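You operate a simulated robot arm through the tools that you are given. There is no shell and no other tool. Be economical: measure what you need, move in short steps, check, and stop when the job is done.

You run a simulated robot arm. Do the job below in one go: nothing can be reset, and whatever is moved stays where it is left.

TASK
Take the jug from the top of the glazing bench and put it on the top of the sieve bench. Then fetch the card labelled "fern" from the top of the glazing bench and set it on the top of the side table. Then open the cart side rail. Do these in the order given. Set down upright: jug.

It is judged by the outcome, as a careful person would: the job done as asked, and still so three seconds after it is handed in. It fails if anything else is knocked over, pushed out of place, dropped, spilled or broken.

THE ROBOT
A 7-joint arm with a four-finger gripper on a trunk, on a base that drives. Base frame: it is fixed to the floor where the robot stands at the start and does not move with it; the origin is under the middle of the robot, x ahead of it, y to its left, z up; the surface under the hand at the start is at about z = 800. Units: mm, degrees, N and s.
Its first joint turns from -69.0 to 172.0 degrees. Places, roughly: cart side rail [2400, -2000, 800]; top of the side table [-2300, -500, 900]; top of the sieve bench [-2200, 4000, 800]. Payload 3.67 kg.
The tool frame sits at the grasp point between the pads (the TCP): z along the fingers, y along the line on which they close. The tips reach 28 mm beyond it. Largest opening 112 mm; the body of the gripper starts 73 mm behind the TCP.
Orientation is that of the tool frame in the base frame, as a unit quaternion [x, y, z, w]. With the fingers straight down and closing along the base's y, the tool's x points along the base's -x, its y along +y and its z along -z.

THE INTERFACE
- The arm moves only by the tool servo_tool. Its argument "targets" is a list that holds one entry, the list of rows, each a list of 7 numbers: the turn, a rotation vector about the tool's x, y, z in degrees, then the shift along the tool's x, y, z in mm, then the gripper command, from -1 (shut) to 1 (fully open), values between in proportion. In form: [[[rx, ry, rz, x, y, z, gripper], ...]]. A call has 1 to 12 rows; each row shifts and turns the commanded pose from where the row before left it, along the tool's axes as they then stand. A row lasts 0.2 s, in which the tool goes at most 50 mm and 8.6 degrees; a call with a longer step from one row to the next is refused whole, and so is a gripper value outside its range. Where a pose cannot be reached the arm comes as near as it can. A force on the tool above 40 N (or 10 N above the force at the start of the call, whichever is more), or a blocked arm, ends the call early, and 0.2 s more pass. Each finger halts on what it meets, pressing with about 31 N; the grip force reading is that of the motor and also rises with nothing between the fingers. The clock runs only during rows and for 0.2 s after the last one: add rows that do not move to give the fingers time. It gives the time, the measured TCP pose, the force on the tool (base axes), the opening and the grip force at its end, in the units of the frame above (readings bear some noise), with the torque about the TCP (base axes, N m) and any sound that the robot's microphone picked up.
- Cameras (640 x 400 px; columns grow to the right, rows downward): "scene" is now at [120.8, 42.1, 1283.8]; the picture's right is [0.50, -0.86, -0.00], its down [-0.59, -0.34, -0.74] and it looks along [0.63, 0.37, -0.68] (base axes); focal length 265 px, centre (320, 200). "wrist" rides on the gripper at [60, -18, -104] in the tool frame; the picture's right is [0.29, 0.96, 0.00], its down [-0.80, 0.24, -0.55] and it looks along [-0.53, 0.16, 0.83] (tool axes); focal length 234 px, centre (320, 200). There is no depth. A picture from a camera that has moved, and an enlarged one, comes with that camera's place and axes in the base frame and with its lens.
- camera(camera): a new picture of that camera. No time passes.
- slide_trunk(by): slides the trunk up (or, below 0, down) by that many mm; the arm and the scene camera ride with it, the base frame stays. It gives what a move gives, with no picture.
- drive_base(legs): drives the robot by 1 to 6 legs, each [ahead, turn to the left] in mm and degrees, along the robot's own axes; the way and the turn of a leg run together, so that a leg with both is an arc; at most 1500 mm and 180 degrees a leg. The arm and the cameras ride along, it lands a little off, and it stops where it bumps. It gives what a move gives.
- pan_tilt(pan, tilt): turns the head with the scene camera to pan (to the left, within 86 degrees either way) and tilt (down, from -29 to 69), counted from straight ahead of the robot. It gives what a move gives.
- enlarge(camera, box): a new picture of the part [left, top, right, bottom] of that camera's present view, enlarged. No time passes.
- finish_job(): hands the job in; it is judged then, once.

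Go step by step. Nothing tells you exact positions but the pictures and the camera data: compare them with the known pose of the tool, close in by small moves and look again before you grip or let go. The budget is 165 turns and 128 pictures, counting those below and the enlarged ones. Unless the task says otherwise, let go and move clear before handing in, and close with one line.

The tools are called after ">>>" as a command line: name --argument value ..., lists and objects as JSON in quotes. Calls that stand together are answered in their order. servo_tool: Moves the arm, as the interface text tells. Its arguments: {"type":"object","properties":{"targets":{"type":"array","items":{"type":"array","items":{"type":"array","items":{"type":"number"}}}}},"required":["targets"]} The other tools are called the same way: slide_trunk (by) slides the trunk up or down; drive_base (legs) drives the base; pan_tilt (pan, tilt) turns the head that bears the scene camera; camera (camera) takes a picture; enlarge (camera, box) takes an enlarged picture of a part of a camera's view; finish_job () hands the job in.

At the start:

```text
clock: 0.0
tool_pos: [454.7, 286.8, 1038.1]
tcp_rot: [0.001, 1.0, 0.0, 0.0]
contact_force: [-0.5, -0.4, 0.3]
wrist_torque: [-0.03, 0.02, -0.01]
grip_width: 112.0
grasp_force: 0.0
trunk travel left (down, up): [-425.0, 415.0]
robot x, y, heading: [-3.3, 1.0, -0.0]
head pan, tilt: [30.3, 42.7]
```

scene: 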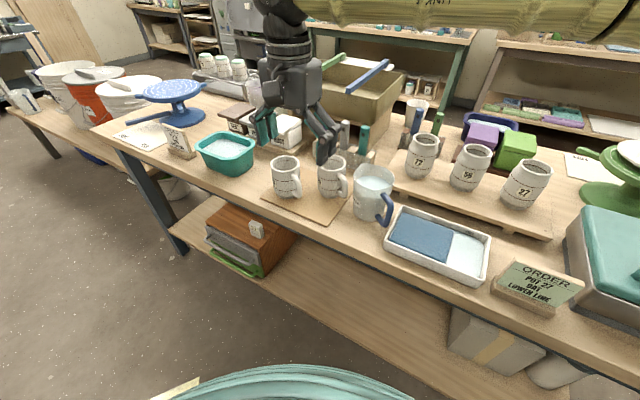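
wrist: 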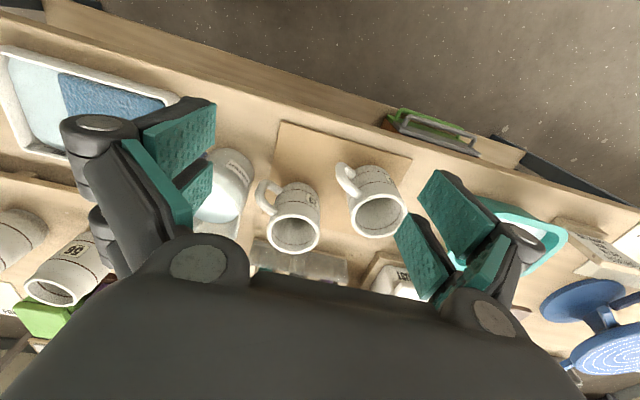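

The jug with the blue handle seems to stand in the middle of the bench near the mugs, at about [600, 180]. I'll look closer at it and at the cards.

>>> enlarge --camera "scene" --box '[260, 110, 460, 235]'

>>> enlarge --camera "scene" --box '[90, 70, 290, 195]'

>>> enlarge --camera "scene" --box '[440, 110, 640, 235]'

```text
3.20 times, centred on (360, 172) of scene
camera zoom: at [120.8, 42.1, 1283.8], right [0.5, -0.86, 0.0], down [-0.59, -0.34, -0.74], along [0.63, 0.37, -0.68], focal length 849 px, centre (192, 288)
```

zoom: 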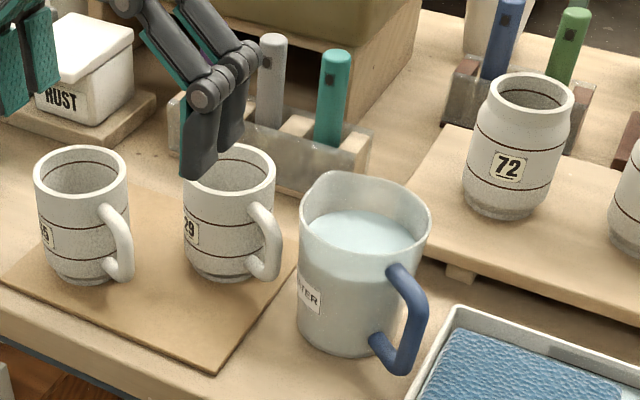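

```text
3.20 times, centred on (190, 132) of scene
camera zoom: at [120.8, 42.1, 1283.8], right [0.5, -0.86, 0.0], down [-0.59, -0.34, -0.74], along [0.63, 0.37, -0.68], focal length 849 px, centre (736, 416)
```

zoom: 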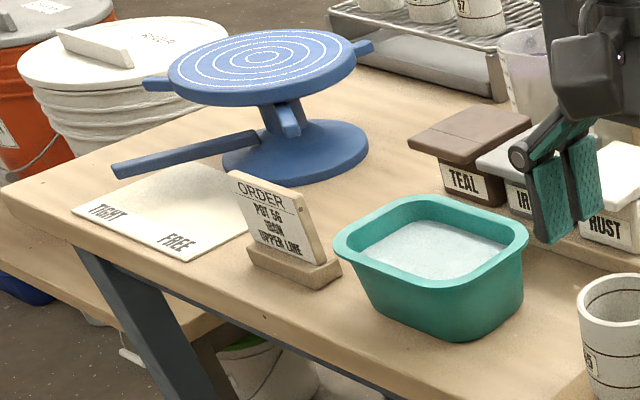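

```text
3.20 times, centred on (540, 172) of scene
camera zoom: at [120.8, 42.1, 1283.8], right [0.5, -0.86, 0.0], down [-0.59, -0.34, -0.74], along [0.63, 0.37, -0.68], focal length 849 px, centre (-384, 288)
```

zoom: 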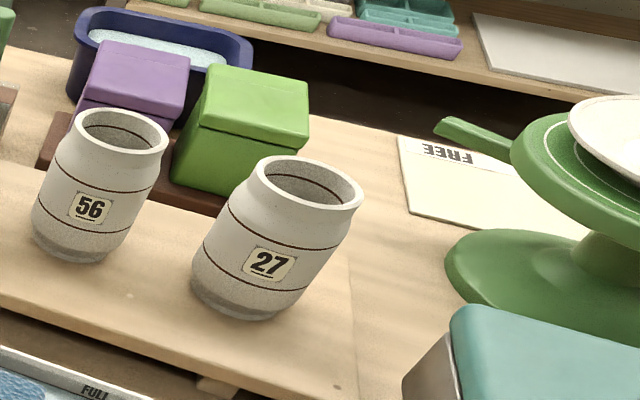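

The jug labelled WATER is plain and holds liquid. I haven't seen the fern card yet, so I'll look around the bench.

>>> pan_tilt --pan -20 --tilt 35

>>> camera --camera "scene"

>>> pan_tilt --pan 55 --tilt 30

>>> camera --camera "scene"

```text
clock: 1.2
tool_pos: [455.6, 287.1, 1037.7]
tcp_rot: [0.0, 1.0, 0.0, 0.0]
contact_force: [0.2, 0.2, 0.8]
wrist_torque: [0.02, 0.01, 0.01]
grip_width: 111.9
grasp_force: 0.0
trunk travel left (down, up): [-425.0, 415.0]
robot x, y, heading: [-1.7, 0.5, -0.3]
head pan, tilt: [-20.0, 35.0]
```

```text
122 pictures are left
camera scene: at [131.8, -29.9, 1295.2], right [-0.34, -0.94, 0.0], down [-0.54, 0.2, -0.82], along [0.77, -0.28, -0.57], focal length 265 px, centre (320, 200)
```

scene: 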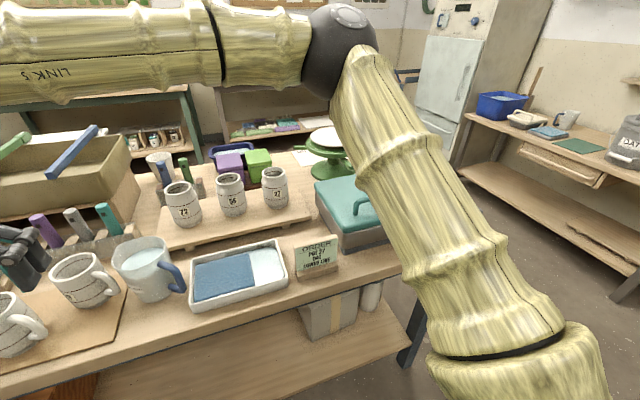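

```text
clock: 2.7
tool_pos: [455.4, 286.6, 1037.8]
tcp_rot: [0.0, 1.0, 0.0, 0.0]
contact_force: [0.1, 0.1, -0.2]
wrist_torque: [-0.01, 0.02, 0.04]
grip_width: 111.8
grasp_force: 0.1
trunk travel left (down, up): [-425.0, 415.0]
robot x, y, heading: [-0.4, 0.5, -0.1]
head pan, tilt: [55.0, 30.0]
```

```text
121 pictures are left
camera scene: at [101.0, 74.2, 1303.0], right [0.82, -0.57, 0.0], down [-0.29, -0.41, -0.87], along [0.5, 0.71, -0.5], focal length 265 px, centre (320, 200)
```

scene: 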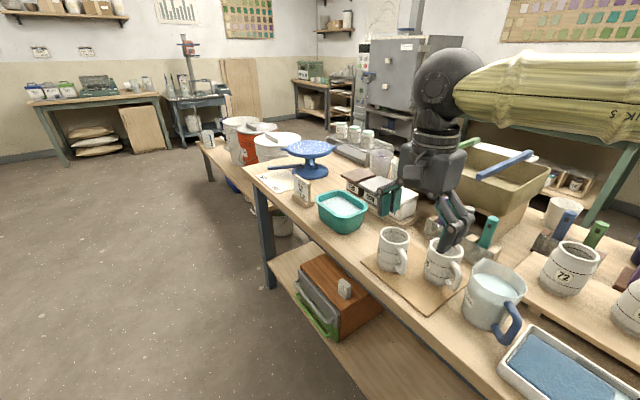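

No fern card is visible from here. I'll raise the trunk to look from above.

>>> slide_trunk --by 400

>>> pan_tilt --pan 10 --tilt 50

>>> camera --camera "scene"

>>> camera --camera "wrist"

```text
clock: 6.5
tool_pos: [456.6, 286.6, 1438.4]
tcp_rot: [0.0, 1.0, 0.0, -0.001]
contact_force: [-0.1, -0.3, -0.1]
wrist_torque: [-0.02, 0.02, -0.02]
grip_width: 112.0
grasp_force: 0.0
trunk travel left (down, up): [-825.0, 15.0]
robot x, y, heading: [1.3, 1.3, 0.1]
head pan, tilt: [55.0, 30.0]
```

```text
clock: 7.6
tool_pos: [456.3, 286.2, 1436.9]
tcp_rot: [0.0, 1.0, -0.001, 0.0]
contact_force: [-0.7, -0.1, -0.5]
wrist_torque: [0.02, -0.03, -0.01]
grip_width: 112.0
grasp_force: 0.2
trunk travel left (down, up): [-825.0, 15.0]
robot x, y, heading: [-2.2, 3.0, -0.0]
head pan, tilt: [10.0, 50.0]
```

```text
120 pictures are left
camera scene: at [125.0, 13.6, 1673.5], right [0.17, -0.98, 0.0], down [-0.75, -0.13, -0.64], along [0.63, 0.11, -0.77], focal length 265 px, centre (320, 200)
```

scene: 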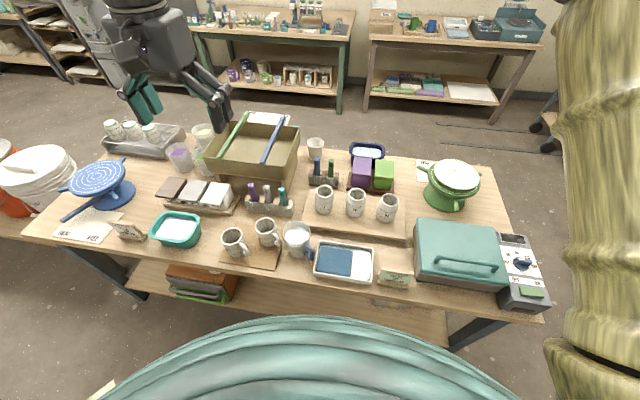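

```text
119 pictures are left
camera wrist: at [397.4, 269.1, 1541.1], right [-0.29, 0.96, 0.0], down [0.8, 0.24, 0.55], along [0.53, 0.16, -0.83], focal length 234 px, centre (320, 200)
```

wrist: 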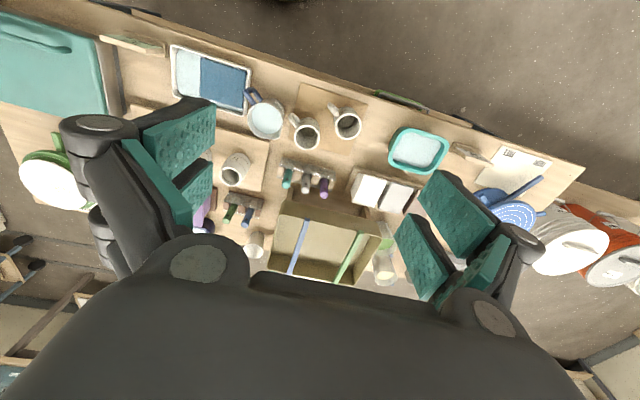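

>>> enlarge --camera "scene" --box '[140, 95, 340, 220]'

>>> enlarge --camera "scene" --box '[290, 125, 490, 250]'

```text
3.20 times, centred on (240, 158) of scene
camera zoom: at [125.0, 13.6, 1673.5], right [0.17, -0.98, 0.0], down [-0.75, -0.13, -0.64], along [0.63, 0.11, -0.77], focal length 849 px, centre (576, 336)
```

zoom: 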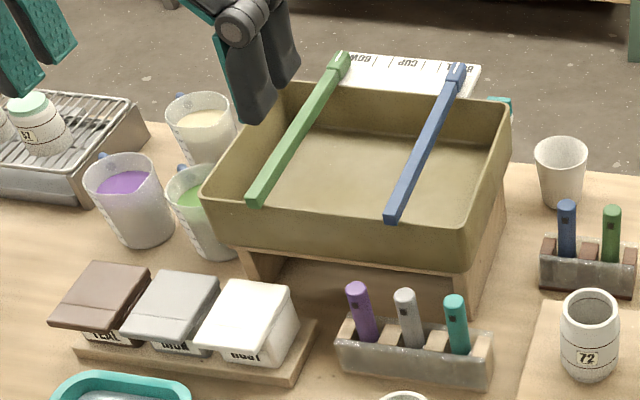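

```text
3.20 times, centred on (390, 188) of scene
camera zoom: at [125.0, 13.6, 1673.5], right [0.17, -0.98, 0.0], down [-0.75, -0.13, -0.64], along [0.63, 0.11, -0.77], focal length 849 px, centre (96, 240)
```

zoom: 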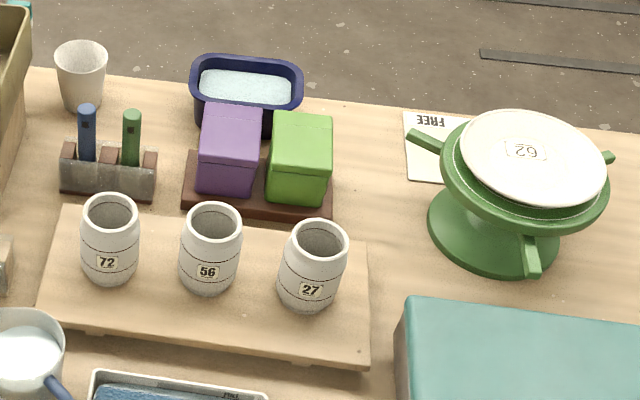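

>>> enlarge --camera "scene" --box '[240, 150, 340, 215]'

>>> enlarge --camera "scene" --box '[40, 180, 160, 255]'

>>> enlarge --camera "scene" --box '[350, 240, 550, 330]'

>>> enlarge --camera "wrist" --box '[200, 150, 360, 270]'

```text
6.15 times, centred on (290, 182) of scene
camera zoom: at [125.0, 13.6, 1673.5], right [0.17, -0.98, 0.0], down [-0.75, -0.13, -0.64], along [0.63, 0.11, -0.77], focal length 1632 px, centre (505, 308)
```

zoom: 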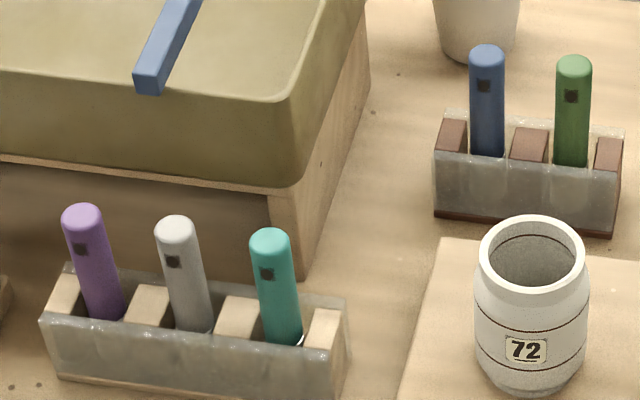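

```text
5.33 times, centred on (100, 218) of scene
camera zoom: at [125.0, 13.6, 1673.5], right [0.17, -0.98, 0.0], down [-0.75, -0.13, -0.64], along [0.63, 0.11, -0.77], focal length 1414 px, centre (1493, 107)
```

zoom: 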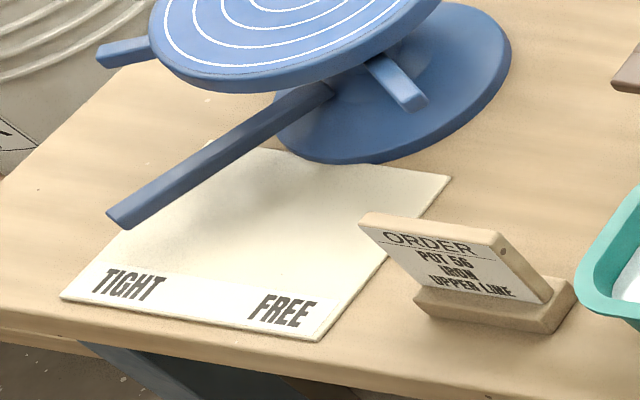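

```text
3.20 times, centred on (450, 285) of scene
camera zoom: at [125.0, 13.6, 1673.5], right [0.17, -0.98, 0.0], down [-0.75, -0.13, -0.64], along [0.63, 0.11, -0.77], focal length 849 px, centre (-96, -72)
```

zoom: 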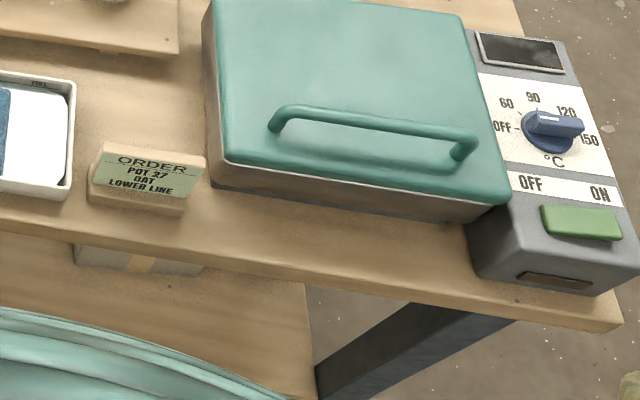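

```text
3.33 times, centred on (280, 210) of wrist
camera zoom: at [397.4, 269.1, 1541.1], right [-0.29, 0.96, 0.0], down [0.8, 0.24, 0.55], along [0.53, 0.16, -0.83], focal length 781 px, centre (453, 167)
```

zoom: 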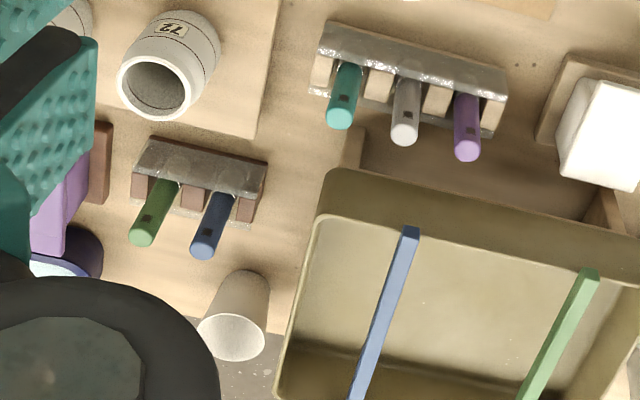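

I still see no card marked "fern". I'll move the hand forward at this height to see behind the big box and the items at the back.

>>> servo_tool --targets '[[[0, 0, 0, -45, 0, 0, 1], [0, 0, 0, -45, 0, 0, 1], [0, 0, 0, -45, 0, 0, 1], [0, 0, 0, -45, 0, 0, 1], [0, 0, 0, -45, 0, 0, 1], [0, 0, 0, -45, 0, 0, 1], [0, 0, 0, -45, 0, 0, 1]]]'

>>> camera --camera "wrist"

>>> pan_tilt --pan 20 --tilt 40

>>> camera --camera "scene"

```text
clock: 9.2
tool_pos: [773.3, 291.7, 1435.8]
tcp_rot: [0.0, 1.0, -0.001, -0.001]
contact_force: [-0.2, -0.1, 0.6]
wrist_torque: [-0.04, 0.03, 0.01]
grip_width: 112.0
grasp_force: 0.0
trunk travel left (down, up): [-825.0, 15.0]
robot x, y, heading: [-2.0, 2.2, 0.2]
head pan, tilt: [10.0, 50.0]
```

```text
112 pictures are left
camera wrist: at [715.0, 274.0, 1539.0], right [-0.29, 0.96, 0.0], down [0.8, 0.24, 0.55], along [0.53, 0.16, -0.83], focal length 234 px, centre (320, 200)
```

wrist: 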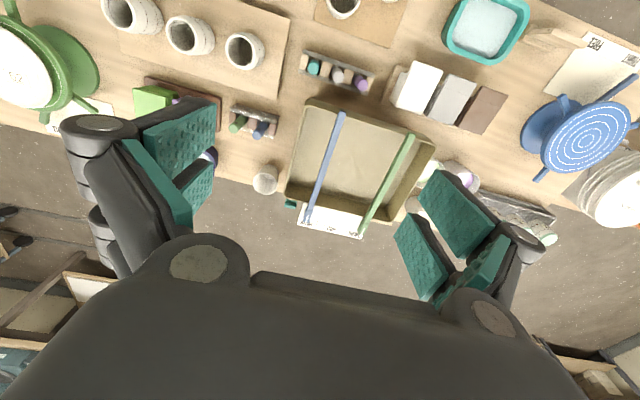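

```text
clock: 9.9
tool_pos: [771.0, 289.8, 1437.4]
tcp_rot: [0.0, 1.0, 0.0, 0.0]
contact_force: [-0.5, 0.1, -0.7]
wrist_torque: [0.02, -0.01, 0.0]
grip_width: 112.3
grasp_force: 0.1
trunk travel left (down, up): [-825.0, 15.0]
robot x, y, heading: [1.1, 0.3, 0.2]
head pan, tilt: [20.0, 40.0]
```

```text
111 pictures are left
camera scene: at [128.5, 28.8, 1687.7], right [0.34, -0.94, 0.0], down [-0.6, -0.22, -0.77], along [0.72, 0.26, -0.64], focal length 265 px, centre (320, 200)
```

scene: 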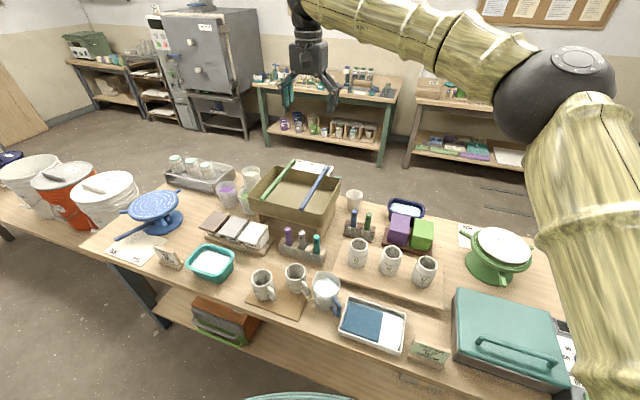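

>>> enlarge --camera "wrist" --box '[220, 80, 480, 250]'

>>> enlarge --camera "scene" --box '[160, 140, 320, 240]'

>>> enlarge --camera "scene" --box '[330, 170, 450, 245]'

```text
2.35 times, centred on (350, 165) of wrist
camera zoom: at [712.7, 272.0, 1540.4], right [-0.29, 0.96, 0.0], down [0.8, 0.24, 0.55], along [0.53, 0.16, -0.83], focal length 551 px, centre (249, 282)
```

zoom: 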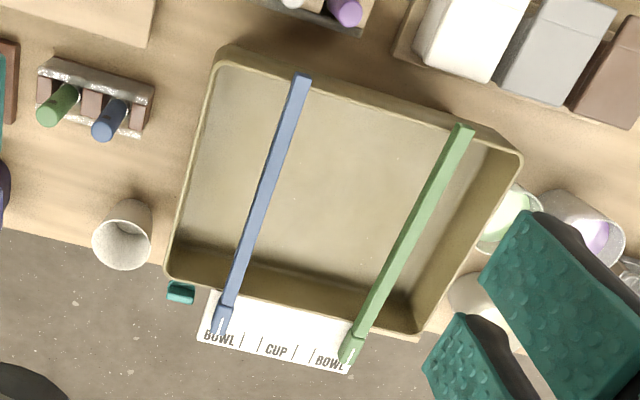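

```text
4.00 times, centred on (240, 190) of scene
camera zoom: at [128.5, 28.8, 1687.7], right [0.34, -0.94, 0.0], down [-0.6, -0.22, -0.77], along [0.72, 0.26, -0.64], focal length 1061 px, centre (640, 240)
```

zoom: 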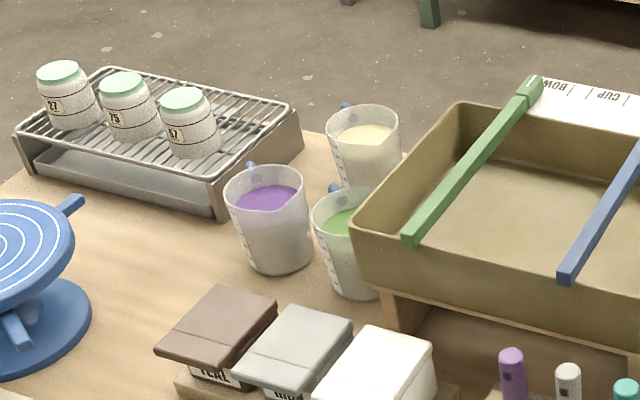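

```text
5.33 times, centred on (390, 208) of scene
camera zoom: at [128.5, 28.8, 1687.7], right [0.34, -0.94, 0.0], down [-0.6, -0.22, -0.77], along [0.72, 0.26, -0.64], focal length 1414 px, centre (-53, 160)
```

zoom: 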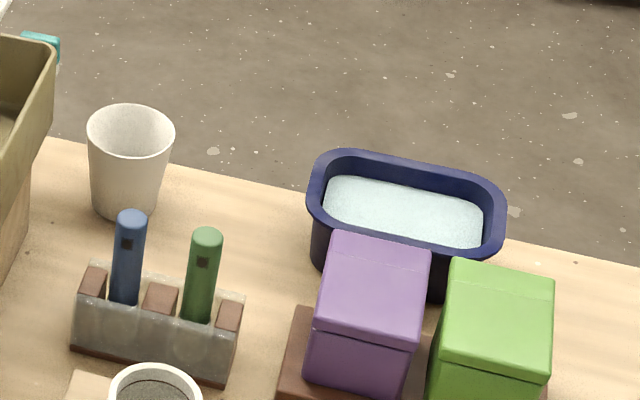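

The fern card must be hidden or face the other way, so I'll look for it later from other positions. The jug is centred near [592, 177] with its rim at about z 915 and its handle towards -y. I'll bring the hand above it, turned so it closes across the handle direction.

>>> servo_tool --targets '[[[0, 0, 0, 36, -23, 0, 1], [0, 0, 0, 36, -23, 0, 1], [0, 0, 0, 36, -23, 0, 1], [0, 0, 0, 36, -22, 0, 1], [0, 0, 0, 35, -22, 0, 1], [0, 0, 0, 0, 0, 0, 1]]]'

>>> servo_tool --targets '[[[0, 0, -7.7, 0, 0, 0, 1], [0, 0, -7.7, 0, 0, 0, 1], [0, 0, -7.7, 0, 0, 0, 1], [0, 0, -7.7, 0, 0, 0, 1], [0, 0, -7.7, 0, 0, 0, 1], [0, 0, -7.7, 0, 0, 0, 1], [0, 0, -7.7, 0, 0, 0, 1], [0, 0, -7.7, 0, 0, 0, 1], [0, 0, -7.4, 0, 0, 0, 1], [0, 0, 0, 0, 0, 0, 1]]]'

>>> slide_trunk --by -320

>>> camera --camera "wrist"

>>> camera --camera "scene"

```text
clock: 11.3
tool_pos: [593.7, 173.6, 1436.0]
tcp_rot: [0.001, 1.0, 0.0, 0.0]
contact_force: [0.1, 0.3, 0.9]
wrist_torque: [-0.04, 0.07, -0.01]
grip_width: 111.9
grasp_force: 0.1
trunk travel left (down, up): [-825.0, 15.0]
robot x, y, heading: [-0.4, -1.0, 0.1]
head pan, tilt: [20.0, 40.0]
```

```text
clock: 13.5
tool_pos: [592.9, 173.7, 1438.7]
tcp_rot: [-0.566, 0.825, -0.001, -0.001]
contact_force: [-0.3, -0.3, 0.2]
wrist_torque: [0.01, -0.05, 0.01]
grip_width: 112.1
grasp_force: 0.1
trunk travel left (down, up): [-825.0, 15.0]
robot x, y, heading: [-0.8, 3.3, 0.0]
head pan, tilt: [20.0, 40.0]
```

```text
clock: 16.7
tool_pos: [591.9, 173.7, 1118.5]
tcp_rot: [-0.566, 0.824, 0.0, 0.0]
contact_force: [-0.1, -1.1, 0.8]
wrist_torque: [0.01, 0.03, -0.04]
grip_width: 112.0
grasp_force: 0.0
trunk travel left (down, up): [-505.0, 335.0]
robot x, y, heading: [-1.3, 2.1, -0.2]
head pan, tilt: [20.0, 40.0]
```

```text
107 pictures are left
camera wrist: at [589.2, 111.5, 1221.6], right [-1.0, 0.07, 0.0], down [0.06, 0.83, 0.55], along [0.04, 0.55, -0.83], focal length 234 px, centre (320, 200)
```

wrist: 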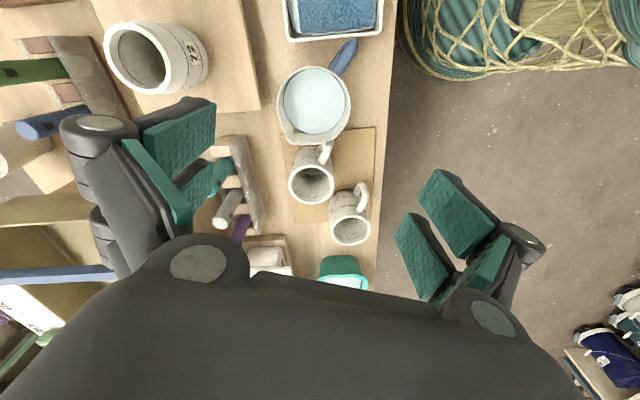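

```text
106 pictures are left
camera scene: at [128.9, 29.2, 1367.8], right [0.34, -0.94, 0.0], down [-0.6, -0.22, -0.77], along [0.72, 0.26, -0.64], focal length 265 px, centre (320, 200)
```

scene: 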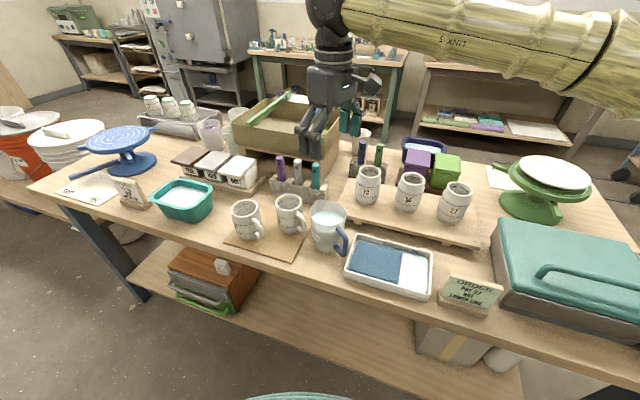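

The jug's rim centre is about [600, 172] and there is free space for the fingers front and back. I'll centre on it and go down in part.

>>> servo_tool --targets '[[[0, 0, 0, -2.5, -6.5, 20, 1], [0, 0, 0, 0, 0, 35, 1], [0, 0, 0, 0, 0, 35, 1], [0, 0, 0, 0, 0, 35, 1], [0, 0, 0, 0, 0, 25, 1], [0, 0, 0, 0, 0, 0, 1]]]'

>>> camera --camera "wrist"

>>> enlarge --camera "scene" --box '[230, 100, 430, 260]'

```text
clock: 18.1
tool_pos: [599.2, 172.2, 968.9]
tcp_rot: [-0.566, 0.824, 0.0, 0.0]
contact_force: [0.0, -0.7, -0.6]
wrist_torque: [-0.03, 0.01, -0.02]
grip_width: 112.4
grasp_force: 0.1
trunk travel left (down, up): [-505.0, 335.0]
robot x, y, heading: [0.7, -2.4, -0.1]
head pan, tilt: [20.0, 40.0]
```

```text
105 pictures are left
camera wrist: at [596.5, 110.5, 1073.0], right [-1.0, 0.07, 0.0], down [0.06, 0.83, 0.55], along [0.04, 0.55, -0.83], focal length 234 px, centre (320, 200)
```

wrist: 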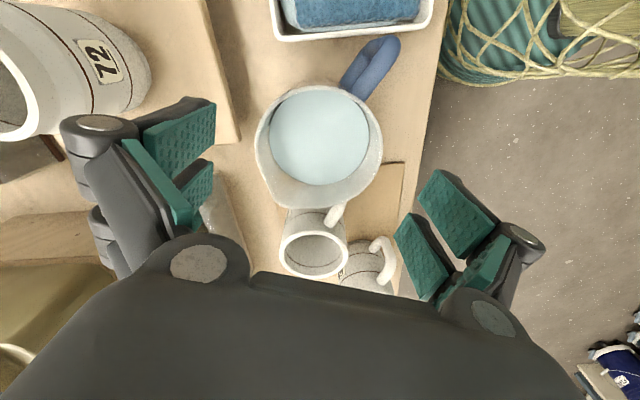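

```text
2.50 times, centred on (330, 180) of scene
camera zoom: at [128.8, 29.1, 1367.7], right [0.34, -0.94, 0.0], down [-0.6, -0.22, -0.77], along [0.72, 0.26, -0.64], focal length 663 px, centre (295, 250)
```

zoom: 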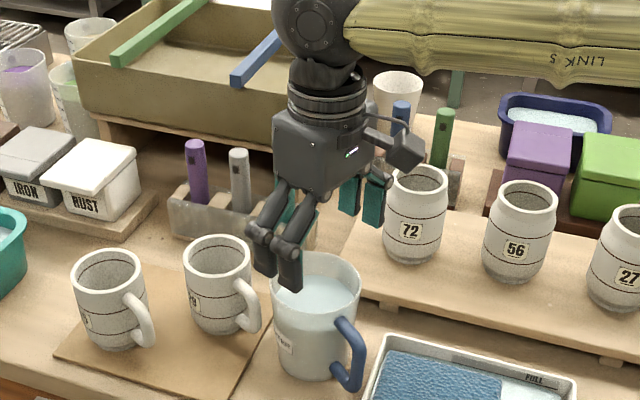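

Centred within a couple of mm. I'll descend to z 880 and look.

>>> servo_tool --targets '[[[0, 0, 0, 2, -1, 22, 1], [0, 0, 0, 0, 0, 22, 1], [0, 0, 0, 0, 0, 22, 1], [0, 0, 0, 0, 0, 22, 1], [0, 0, 0, 0, 0, 0, 1]]]'

>>> camera --camera "wrist"

>>> enlarge --camera "scene" --box '[230, 100, 430, 260]'

```text
clock: 19.3
tool_pos: [599.9, 171.1, 883.4]
tcp_rot: [-0.566, 0.825, 0.0, 0.0]
contact_force: [-0.3, 0.0, -0.7]
wrist_torque: [-0.02, -0.02, 0.02]
grip_width: 111.7
grasp_force: 0.1
trunk travel left (down, up): [-505.0, 335.0]
robot x, y, heading: [-1.9, 1.2, -0.3]
head pan, tilt: [20.0, 40.0]
```

```text
103 pictures are left
camera wrist: at [596.6, 108.7, 986.2], right [-1.0, 0.08, 0.0], down [0.06, 0.83, 0.55], along [0.04, 0.55, -0.83], focal length 234 px, centre (320, 200)
```

wrist: 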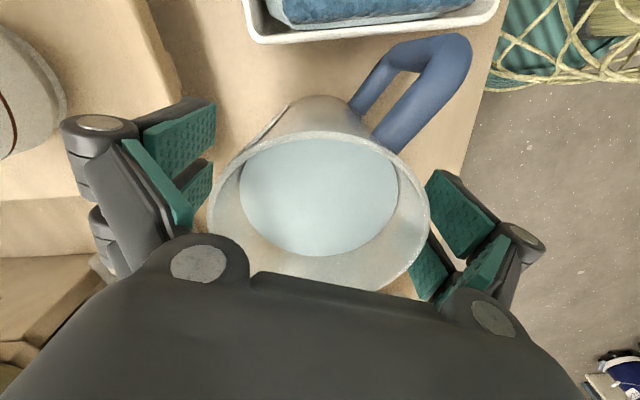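

```text
2.50 times, centred on (330, 180) of scene
camera zoom: at [128.9, 29.1, 1367.7], right [0.34, -0.94, 0.0], down [-0.6, -0.22, -0.77], along [0.72, 0.26, -0.64], focal length 663 px, centre (295, 250)
```

zoom: 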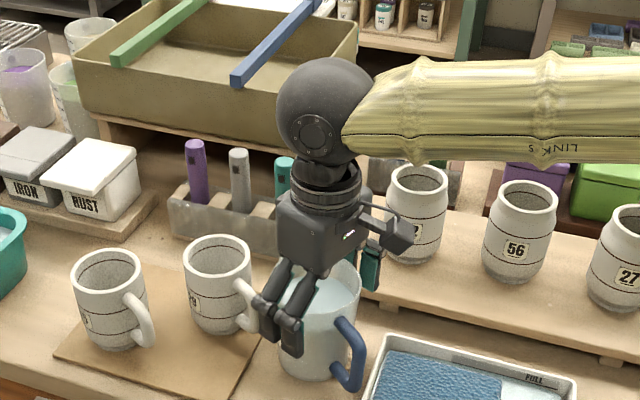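

The fingers straddle the jug. I'll close gradually.

>>> servo_tool --targets '[[[0, 0, 0, 0, 0, 0, 0.85], [0, 0, 0, 0, 0, 0, 0.75], [0, 0, 0, 0, 0, 0, 0.65], [0, 0, 0, 0, 0, 0, 0.55], [0, 0, 0, 0, 0, 0, 0.4], [0, 0, 0, 0, 0, 0, 0], [0, 0, 0, 0, 0, 0, -1], [0, 0, 0, 0, 0, 0, -1]]]'

>>> servo_tool --targets '[[[0, 0, 0, 0, 0, -3, -1], [0, 0, 0, 0, 0, -5, -1], [0, 0, 0, 0, 0, -8, -1], [0, 0, 0, 0, 0, -8, -1], [0, 0, 0, 0, 0, -6, -1], [0, 0, 0, 0, 0, 0, -1]]]'

>>> camera --camera "wrist"

>>> enlarge --camera "scene" --box '[230, 100, 430, 260]'

```text
clock: 21.1
tool_pos: [599.0, 171.1, 882.9]
tcp_rot: [-0.567, 0.824, 0.001, 0.0]
contact_force: [-1.4, 0.3, 0.2]
wrist_torque: [0.09, 0.17, -0.03]
grip_width: 90.9
grasp_force: 31.0
trunk travel left (down, up): [-505.0, 335.0]
robot x, y, heading: [-1.0, 0.8, 0.1]
head pan, tilt: [20.0, 40.0]
```

```text
clock: 22.5
tool_pos: [602.1, 170.5, 909.7]
tcp_rot: [-0.566, 0.824, 0.0, 0.0]
contact_force: [-0.3, 0.7, -5.3]
wrist_torque: [-0.02, -0.02, 0.0]
grip_width: 90.9
grasp_force: 30.8
trunk travel left (down, up): [-505.0, 335.0]
robot x, y, heading: [0.1, -0.4, 0.0]
head pan, tilt: [20.0, 40.0]
```

```text
101 pictures are left
camera wrist: at [597.6, 109.2, 1013.6], right [-1.0, 0.07, 0.0], down [0.06, 0.83, 0.55], along [0.04, 0.55, -0.83], focal length 234 px, centre (320, 200)
```

wrist: 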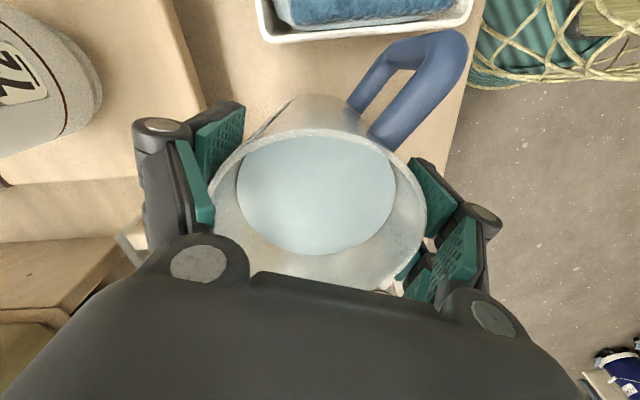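

```text
2.50 times, centred on (330, 180) of scene
camera zoom: at [129.4, 29.2, 1367.6], right [0.34, -0.94, 0.0], down [-0.6, -0.22, -0.77], along [0.72, 0.26, -0.64], focal length 663 px, centre (295, 250)
```

zoom: 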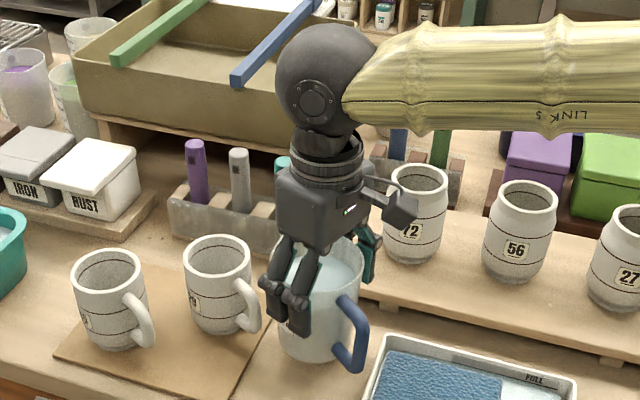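

The jug is lifted and level. I'll raise it with the trunk, draw it in, and look left and around before driving.

>>> slide_trunk --by 200

>>> pan_tilt --pan 80 --tilt 20

>>> camera --camera "scene"

```text
clock: 24.7
tool_pos: [600.3, 171.2, 1110.2]
tcp_rot: [-0.566, 0.825, 0.0, 0.0]
contact_force: [0.0, 0.3, -4.6]
wrist_torque: [-0.01, 0.0, 0.0]
grip_width: 90.7
grasp_force: 31.4
trunk travel left (down, up): [-705.0, 135.0]
robot x, y, heading: [-1.2, -0.0, -0.1]
head pan, tilt: [20.0, 40.0]
```

```text
clock: 26.0
tool_pos: [600.6, 171.2, 1111.6]
tcp_rot: [-0.566, 0.824, 0.001, 0.0]
contact_force: [0.4, -0.1, -4.5]
wrist_torque: [-0.02, 0.04, -0.02]
grip_width: 90.8
grasp_force: 31.2
trunk travel left (down, up): [-705.0, 135.0]
robot x, y, heading: [-1.6, -0.5, 0.2]
head pan, tilt: [80.0, 20.0]
```

```text
99 pictures are left
camera scene: at [65.8, 91.8, 1599.1], right [0.98, -0.17, 0.0], down [-0.06, -0.34, -0.94], along [0.16, 0.93, -0.34], focal length 265 px, centre (320, 200)
```

scene: 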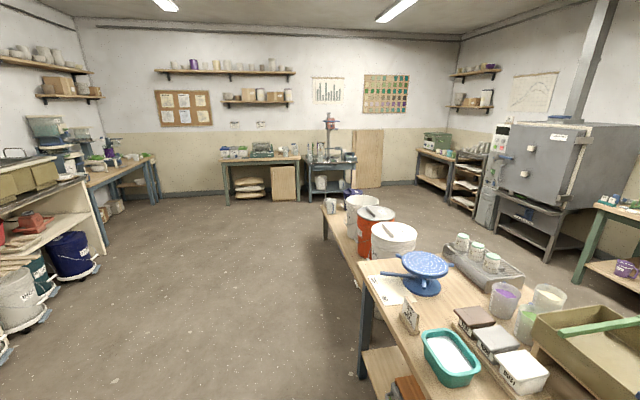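

The way is clear. The sieve bench stands against the left wall, beyond the shelf. I'll back off, turn and drive there.

>>> drive_base --legs '[[-500, 0], [0, 102], [1400, 0]]'

>>> pan_tilt --pan 30 --tilt 25

>>> camera --camera "scene"

>>> camera --camera "wrist"

```text
clock: 39.8
tool_pos: [-1097.8, 1914.7, 1111.2]
tcp_rot: [0.997, -0.08, 0.0, 0.0]
contact_force: [0.7, 0.4, -4.9]
wrist_torque: [0.0, 0.0, 0.05]
grip_width: 90.7
grasp_force: 31.4
trunk travel left (down, up): [-705.0, 135.0]
robot x, y, heading: [-806.0, 1360.0, 101.9]
head pan, tilt: [80.0, 20.0]
```

```text
clock: 41.0
tool_pos: [-1097.5, 1915.9, 1111.0]
tcp_rot: [0.997, -0.079, 0.001, 0.0]
contact_force: [0.9, 0.0, -4.8]
wrist_torque: [0.01, -0.05, -0.02]
grip_width: 90.7
grasp_force: 31.2
trunk travel left (down, up): [-705.0, 135.0]
robot x, y, heading: [-802.1, 1362.4, 101.7]
head pan, tilt: [30.0, 25.0]
```

```text
98 pictures are left
camera scene: at [-878.7, 1481.1, 1591.0], right [0.74, 0.67, 0.0], down [0.28, -0.31, -0.91], along [-0.61, 0.67, -0.42], focal length 265 px, centre (320, 200)
```

scene: 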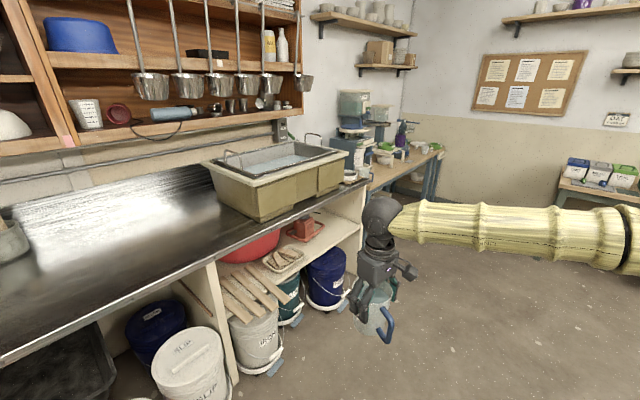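

```text
97 pictures are left
camera wrist: at [-1033.8, 1923.9, 1213.6], right [0.13, -0.99, 0.0], down [-0.83, -0.11, 0.55], along [-0.55, -0.07, -0.83], focal length 234 px, centre (320, 200)
```

wrist: 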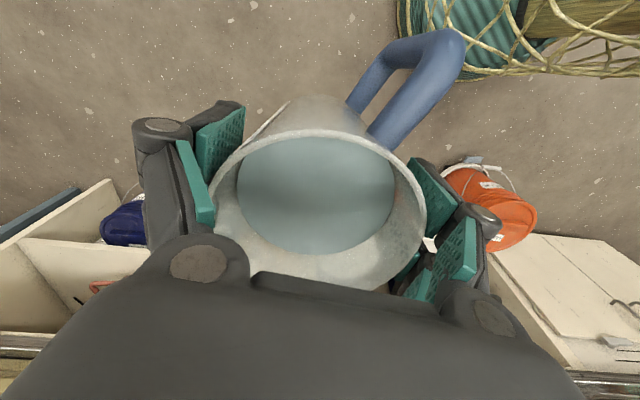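

The jug rides well. I'll continue to the sieve bench, passing clear of the sink counter, whose front edge is at x of about -1900.

>>> drive_base --legs '[[1300, 0], [1150, 0]]'

>>> pan_tilt --pan 70 --tilt 30

>>> camera --camera "scene"

```text
clock: 52.9
tool_pos: [-1476.3, 4320.1, 1109.7]
tcp_rot: [0.993, -0.114, 0.0, 0.001]
contact_force: [-0.5, 0.0, -4.1]
wrist_torque: [0.0, -0.01, 0.0]
grip_width: 90.7
grasp_force: 31.2
trunk travel left (down, up): [-705.0, 135.0]
robot x, y, heading: [-1224.4, 3749.8, 97.6]
head pan, tilt: [30.0, 25.0]
```

```text
clock: 53.9
tool_pos: [-1476.2, 4319.6, 1110.8]
tcp_rot: [0.993, -0.115, -0.001, 0.0]
contact_force: [-0.4, 0.4, -4.5]
wrist_torque: [-0.01, -0.05, 0.0]
grip_width: 90.6
grasp_force: 30.9
trunk travel left (down, up): [-705.0, 135.0]
robot x, y, heading: [-1224.0, 3747.1, 97.6]
head pan, tilt: [70.0, 30.0]
```

```text
96 pictures are left
camera scene: at [-1321.3, 3817.3, 1583.0], right [0.21, 0.98, 0.0], down [0.49, -0.11, -0.87], along [-0.85, 0.18, -0.5], focal length 265 px, centre (320, 200)
```

scene: 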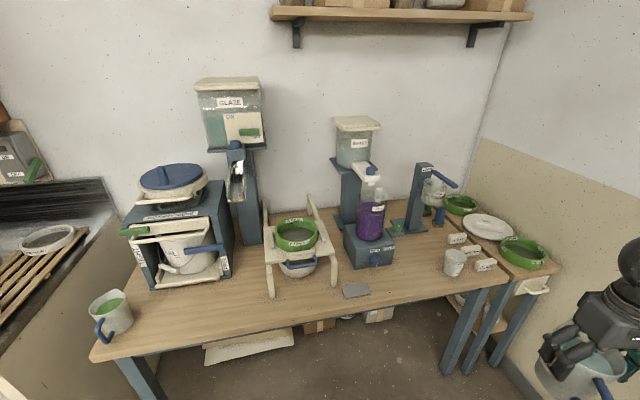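

The sieve bench is in view; there's free surface near its front edge at about [-1970, 3650]. I'll turn to face the bench.

>>> drive_base --legs '[[0, 82]]'

>>> pan_tilt --pan 10 --tilt 45

>>> camera --camera "scene"

>>> camera --camera "wrist"

```text
clock: 57.8
tool_pos: [-1830.0, 3594.2, 1109.7]
tcp_rot: [0.832, 0.555, -0.001, 0.0]
contact_force: [0.5, -0.1, -4.2]
wrist_torque: [0.0, -0.02, 0.02]
grip_width: 90.6
grasp_force: 30.5
trunk travel left (down, up): [-705.0, 135.0]
robot x, y, heading: [-1222.3, 3748.8, 178.4]
head pan, tilt: [70.0, 30.0]
```

```text
clock: 59.1
tool_pos: [-1829.7, 3592.0, 1111.1]
tcp_rot: [0.832, 0.554, 0.001, -0.001]
contact_force: [-0.4, 0.3, -4.6]
wrist_torque: [0.04, 0.02, -0.01]
grip_width: 90.3
grasp_force: 31.1
trunk travel left (down, up): [-705.0, 135.0]
robot x, y, heading: [-1222.2, 3746.4, 178.3]
head pan, tilt: [10.0, 45.0]
```

```text
95 pictures are left
camera scene: at [-1357.3, 3737.5, 1560.4], right [-0.15, 0.99, 0.0], down [0.7, 0.1, -0.71], along [-0.7, -0.1, -0.71], focal length 265 px, centre (320, 200)
```

scene: 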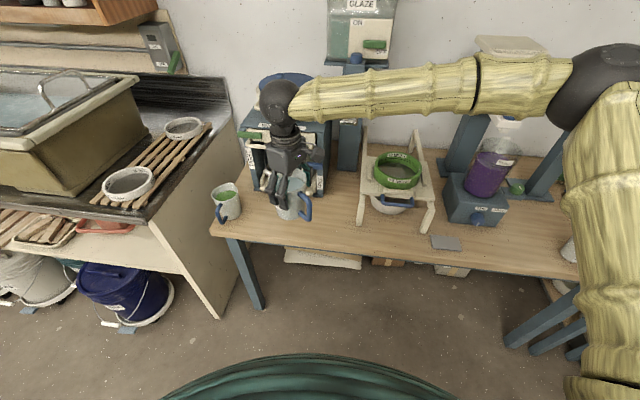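

```text
94 pictures are left
camera wrist: at [-1822.3, 3655.4, 1213.6], right [0.99, -0.1, 0.0], down [-0.08, -0.83, 0.55], along [-0.06, -0.55, -0.83], focal length 234 px, centre (320, 200)
```

wrist: 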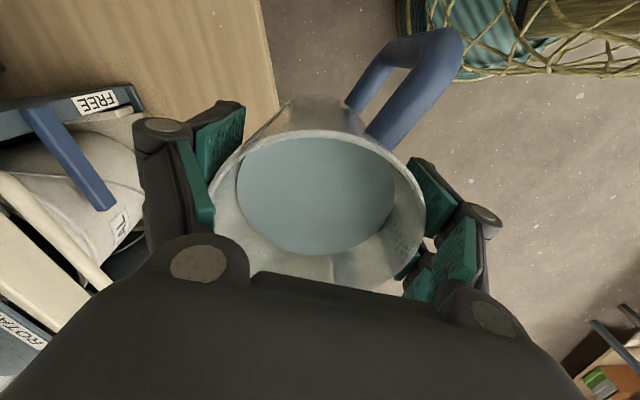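

>>> enlarge --camera "scene" --box '[200, 70, 440, 260]'

```text
2.11 times, centred on (320, 165) of scene
camera zoom: at [-1357.3, 3737.5, 1560.4], right [-0.15, 0.99, 0.0], down [0.7, 0.1, -0.71], along [-0.7, -0.1, -0.71], focal length 558 px, centre (320, 274)
```

zoom: 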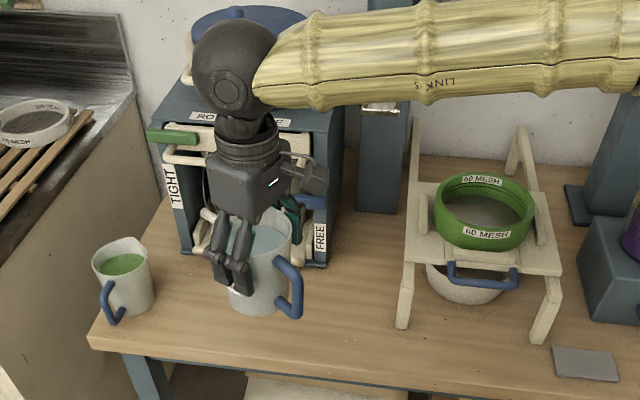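

There's a gap between the machine's corner at about [-2130, 3636] and the stand leg at about [-1993, 3796]. I'll place the jug at about [-1970, 3670], clear of both.

>>> servo_tool --targets '[[[0, 0, 0, 1.5, -13.3, 0, -1], [0, 0, 0, 3, -26.5, 0, -1], [0, 0, 0, 3, -26.5, 0, -1], [0, 0, 0, 3, -26.5, 0, -1], [0, 0, 0, 3, -26.5, 0, -1], [0, 0, 0, 3, -26.5, 0, -1], [0, 0, 0, 1.7, -13.3, 0, -1], [0, 0, 0, 0, 0, 0, -1]]]'

>>> slide_trunk --by -190

>>> camera --camera "wrist"

>>> camera --camera "scene"

```text
clock: 60.9
tool_pos: [-1950.8, 3660.6, 1109.3]
tcp_rot: [0.832, 0.554, 0.0, 0.0]
contact_force: [0.7, 0.3, -5.1]
wrist_torque: [-0.01, -0.04, -0.01]
grip_width: 90.6
grasp_force: 31.6
out of reach, approached as far as the arm can: row 6, 7
trunk travel left (down, up): [-705.0, 135.0]
robot x, y, heading: [-1226.4, 3750.7, 178.3]
head pan, tilt: [10.0, 45.0]
```

```text
clock: 63.0
tool_pos: [-1952.5, 3659.4, 920.0]
tcp_rot: [0.832, 0.554, 0.001, 0.0]
contact_force: [1.1, 0.2, -5.0]
wrist_torque: [0.05, 0.03, 0.0]
grip_width: 90.6
grasp_force: 31.3
trunk travel left (down, up): [-515.0, 325.0]
robot x, y, heading: [-1223.5, 3747.6, 178.4]
head pan, tilt: [10.0, 45.0]
```

```text
92 pictures are left
camera wrist: at [-1943.5, 3722.3, 1022.7], right [0.99, -0.1, 0.0], down [-0.09, -0.83, 0.55], along [-0.06, -0.55, -0.83], focal length 234 px, centre (320, 200)
```

wrist: 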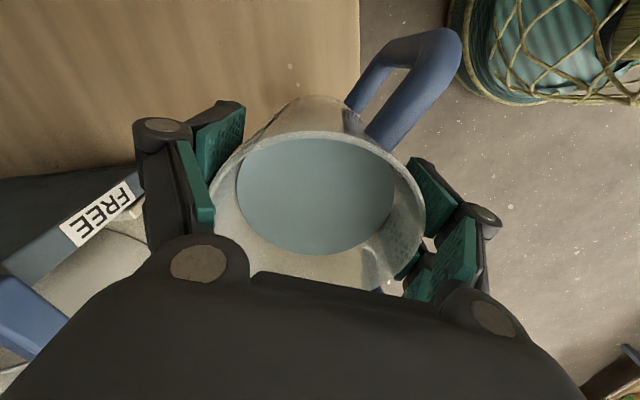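

```text
91 pictures are left
camera scene: at [-1357.1, 3737.6, 1370.5], right [-0.15, 0.99, 0.0], down [0.7, 0.1, -0.71], along [-0.7, -0.1, -0.71], focal length 265 px, centre (320, 200)
```

scene: 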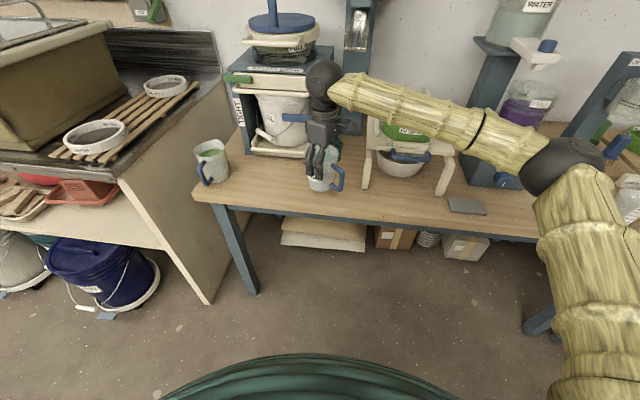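

The wrist view shows the bench edge at x of about -1912, so the jug would stand too near it. The bench may also be a bit lower than 800. I'll drive 65 mm ahead and look again.

>>> drive_base --legs '[[65, 0]]'

>>> camera --camera "wrist"

>>> enlarge --camera "scene" --box '[200, 30, 480, 230]'

```text
clock: 64.0
tool_pos: [-2016.9, 3664.3, 918.0]
tcp_rot: [0.833, 0.553, 0.0, 0.0]
contact_force: [-0.1, -0.1, -5.2]
wrist_torque: [0.03, -0.02, 0.04]
grip_width: 90.6
grasp_force: 31.2
trunk travel left (down, up): [-515.0, 325.0]
robot x, y, heading: [-1289.8, 3750.6, 178.4]
head pan, tilt: [10.0, 45.0]
```

```text
90 pictures are left
camera wrist: at [-2009.0, 3725.8, 1021.2], right [0.99, -0.11, 0.0], down [-0.09, -0.83, 0.55], along [-0.06, -0.55, -0.83], focal length 234 px, centre (320, 200)
```

wrist: 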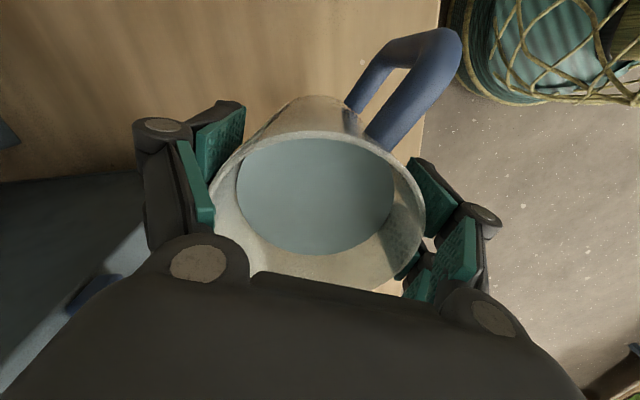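

```text
2.00 times, centred on (340, 130) of scene
camera zoom: at [-1423.0, 3739.9, 1370.1], right [-0.14, 0.99, 0.0], down [0.7, 0.1, -0.71], along [-0.7, -0.1, -0.71], focal length 530 px, centre (280, 340)
```

zoom: 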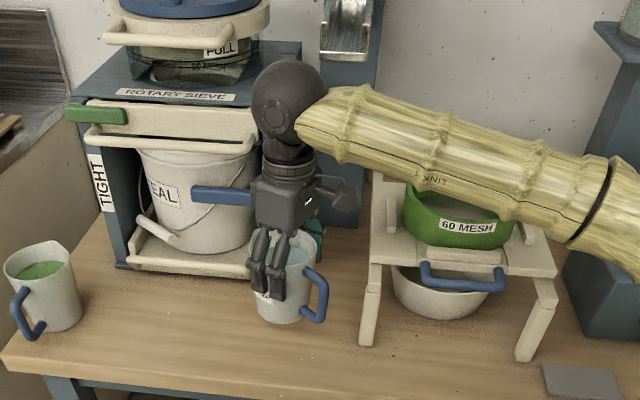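

There's good clearance now, with the jug about 110 mm from the edge. I'll lower slowly until it touches.

>>> servo_tool --targets '[[[0, 0, 0, 0, 0, 5, -1], [0, 0, 0, 0, 0, 5, -1], [0, 0, 0, 0, 0, 5, -1], [0, 0, 0, 0, 0, 5, -1], [0, 0, 0, 0, 0, 4, -1], [0, 0, 0, 0, 0, 4, -1], [0, 0, 0, 0, 0, 3, -1], [0, 0, 0, 0, 0, 3, -1], [0, 0, 0, 0, 0, 0, -1]]]'

>>> enlarge --camera "scene" --box '[270, 130, 390, 210]'

```text
clock: 66.0
tool_pos: [-2016.4, 3662.8, 885.2]
tcp_rot: [0.833, 0.553, 0.0, 0.0]
contact_force: [-0.1, 0.4, -5.1]
wrist_torque: [0.06, -0.02, 0.01]
grip_width: 90.6
grasp_force: 30.8
trunk travel left (down, up): [-515.0, 325.0]
robot x, y, heading: [-1286.1, 3748.2, 178.1]
head pan, tilt: [10.0, 45.0]
```

```text
5.00 times, centred on (330, 170) of scene
camera zoom: at [-1421.4, 3739.7, 1370.4], right [-0.14, 0.99, 0.0], down [0.7, 0.1, -0.71], along [-0.7, -0.1, -0.71], focal length 1326 px, centre (270, 350)
```

zoom: 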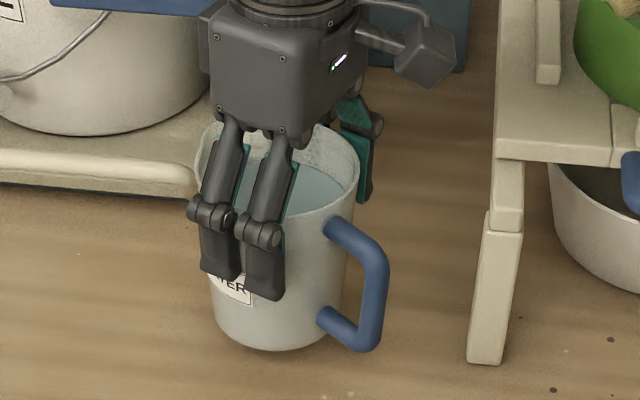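

No contact yet, so I'll keep lowering slowly.

>>> servo_tool --targets '[[[0, 0, 0, 0, 0, 3, -1], [0, 0, 0, 0, 0, 3, -1], [0, 0, 0, 0, 0, 3, -1], [0, 0, 0, 0, 0, 3, -1], [0, 0, 0, 0, 0, 3, -1], [0, 0, 0, 0, 0, 3, -1], [0, 0, 0, 0, 0, 3, -1], [0, 0, 0, 0, 0, 3, -1], [0, 0, 0, 0, 0, 3, -1], [0, 0, 0, 0, 0, 3, -1], [0, 0, 0, 0, 0, 0, -1]]]'

>>> enlarge --camera "scene" --box '[270, 130, 390, 210]'

```text
clock: 68.4
tool_pos: [-2014.3, 3661.6, 854.8]
tcp_rot: [0.833, 0.553, -0.001, 0.0]
contact_force: [-0.9, -2.3, 17.7]
wrist_torque: [-0.14, 0.05, -0.29]
grip_width: 89.8
grasp_force: 31.4
trunk travel left (down, up): [-515.0, 325.0]
robot x, y, heading: [-1290.6, 3746.4, 178.3]
head pan, tilt: [10.0, 45.0]
```

```text
5.00 times, centred on (330, 170) of scene
camera zoom: at [-1419.7, 3739.7, 1370.6], right [-0.15, 0.99, 0.0], down [0.7, 0.1, -0.71], along [-0.7, -0.1, -0.71], focal length 1326 px, centre (270, 350)
```

zoom: 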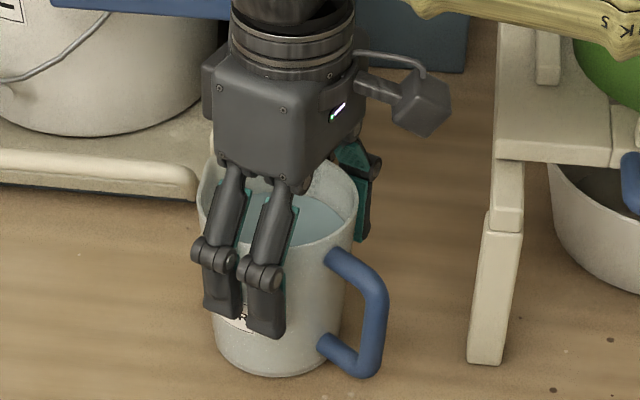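

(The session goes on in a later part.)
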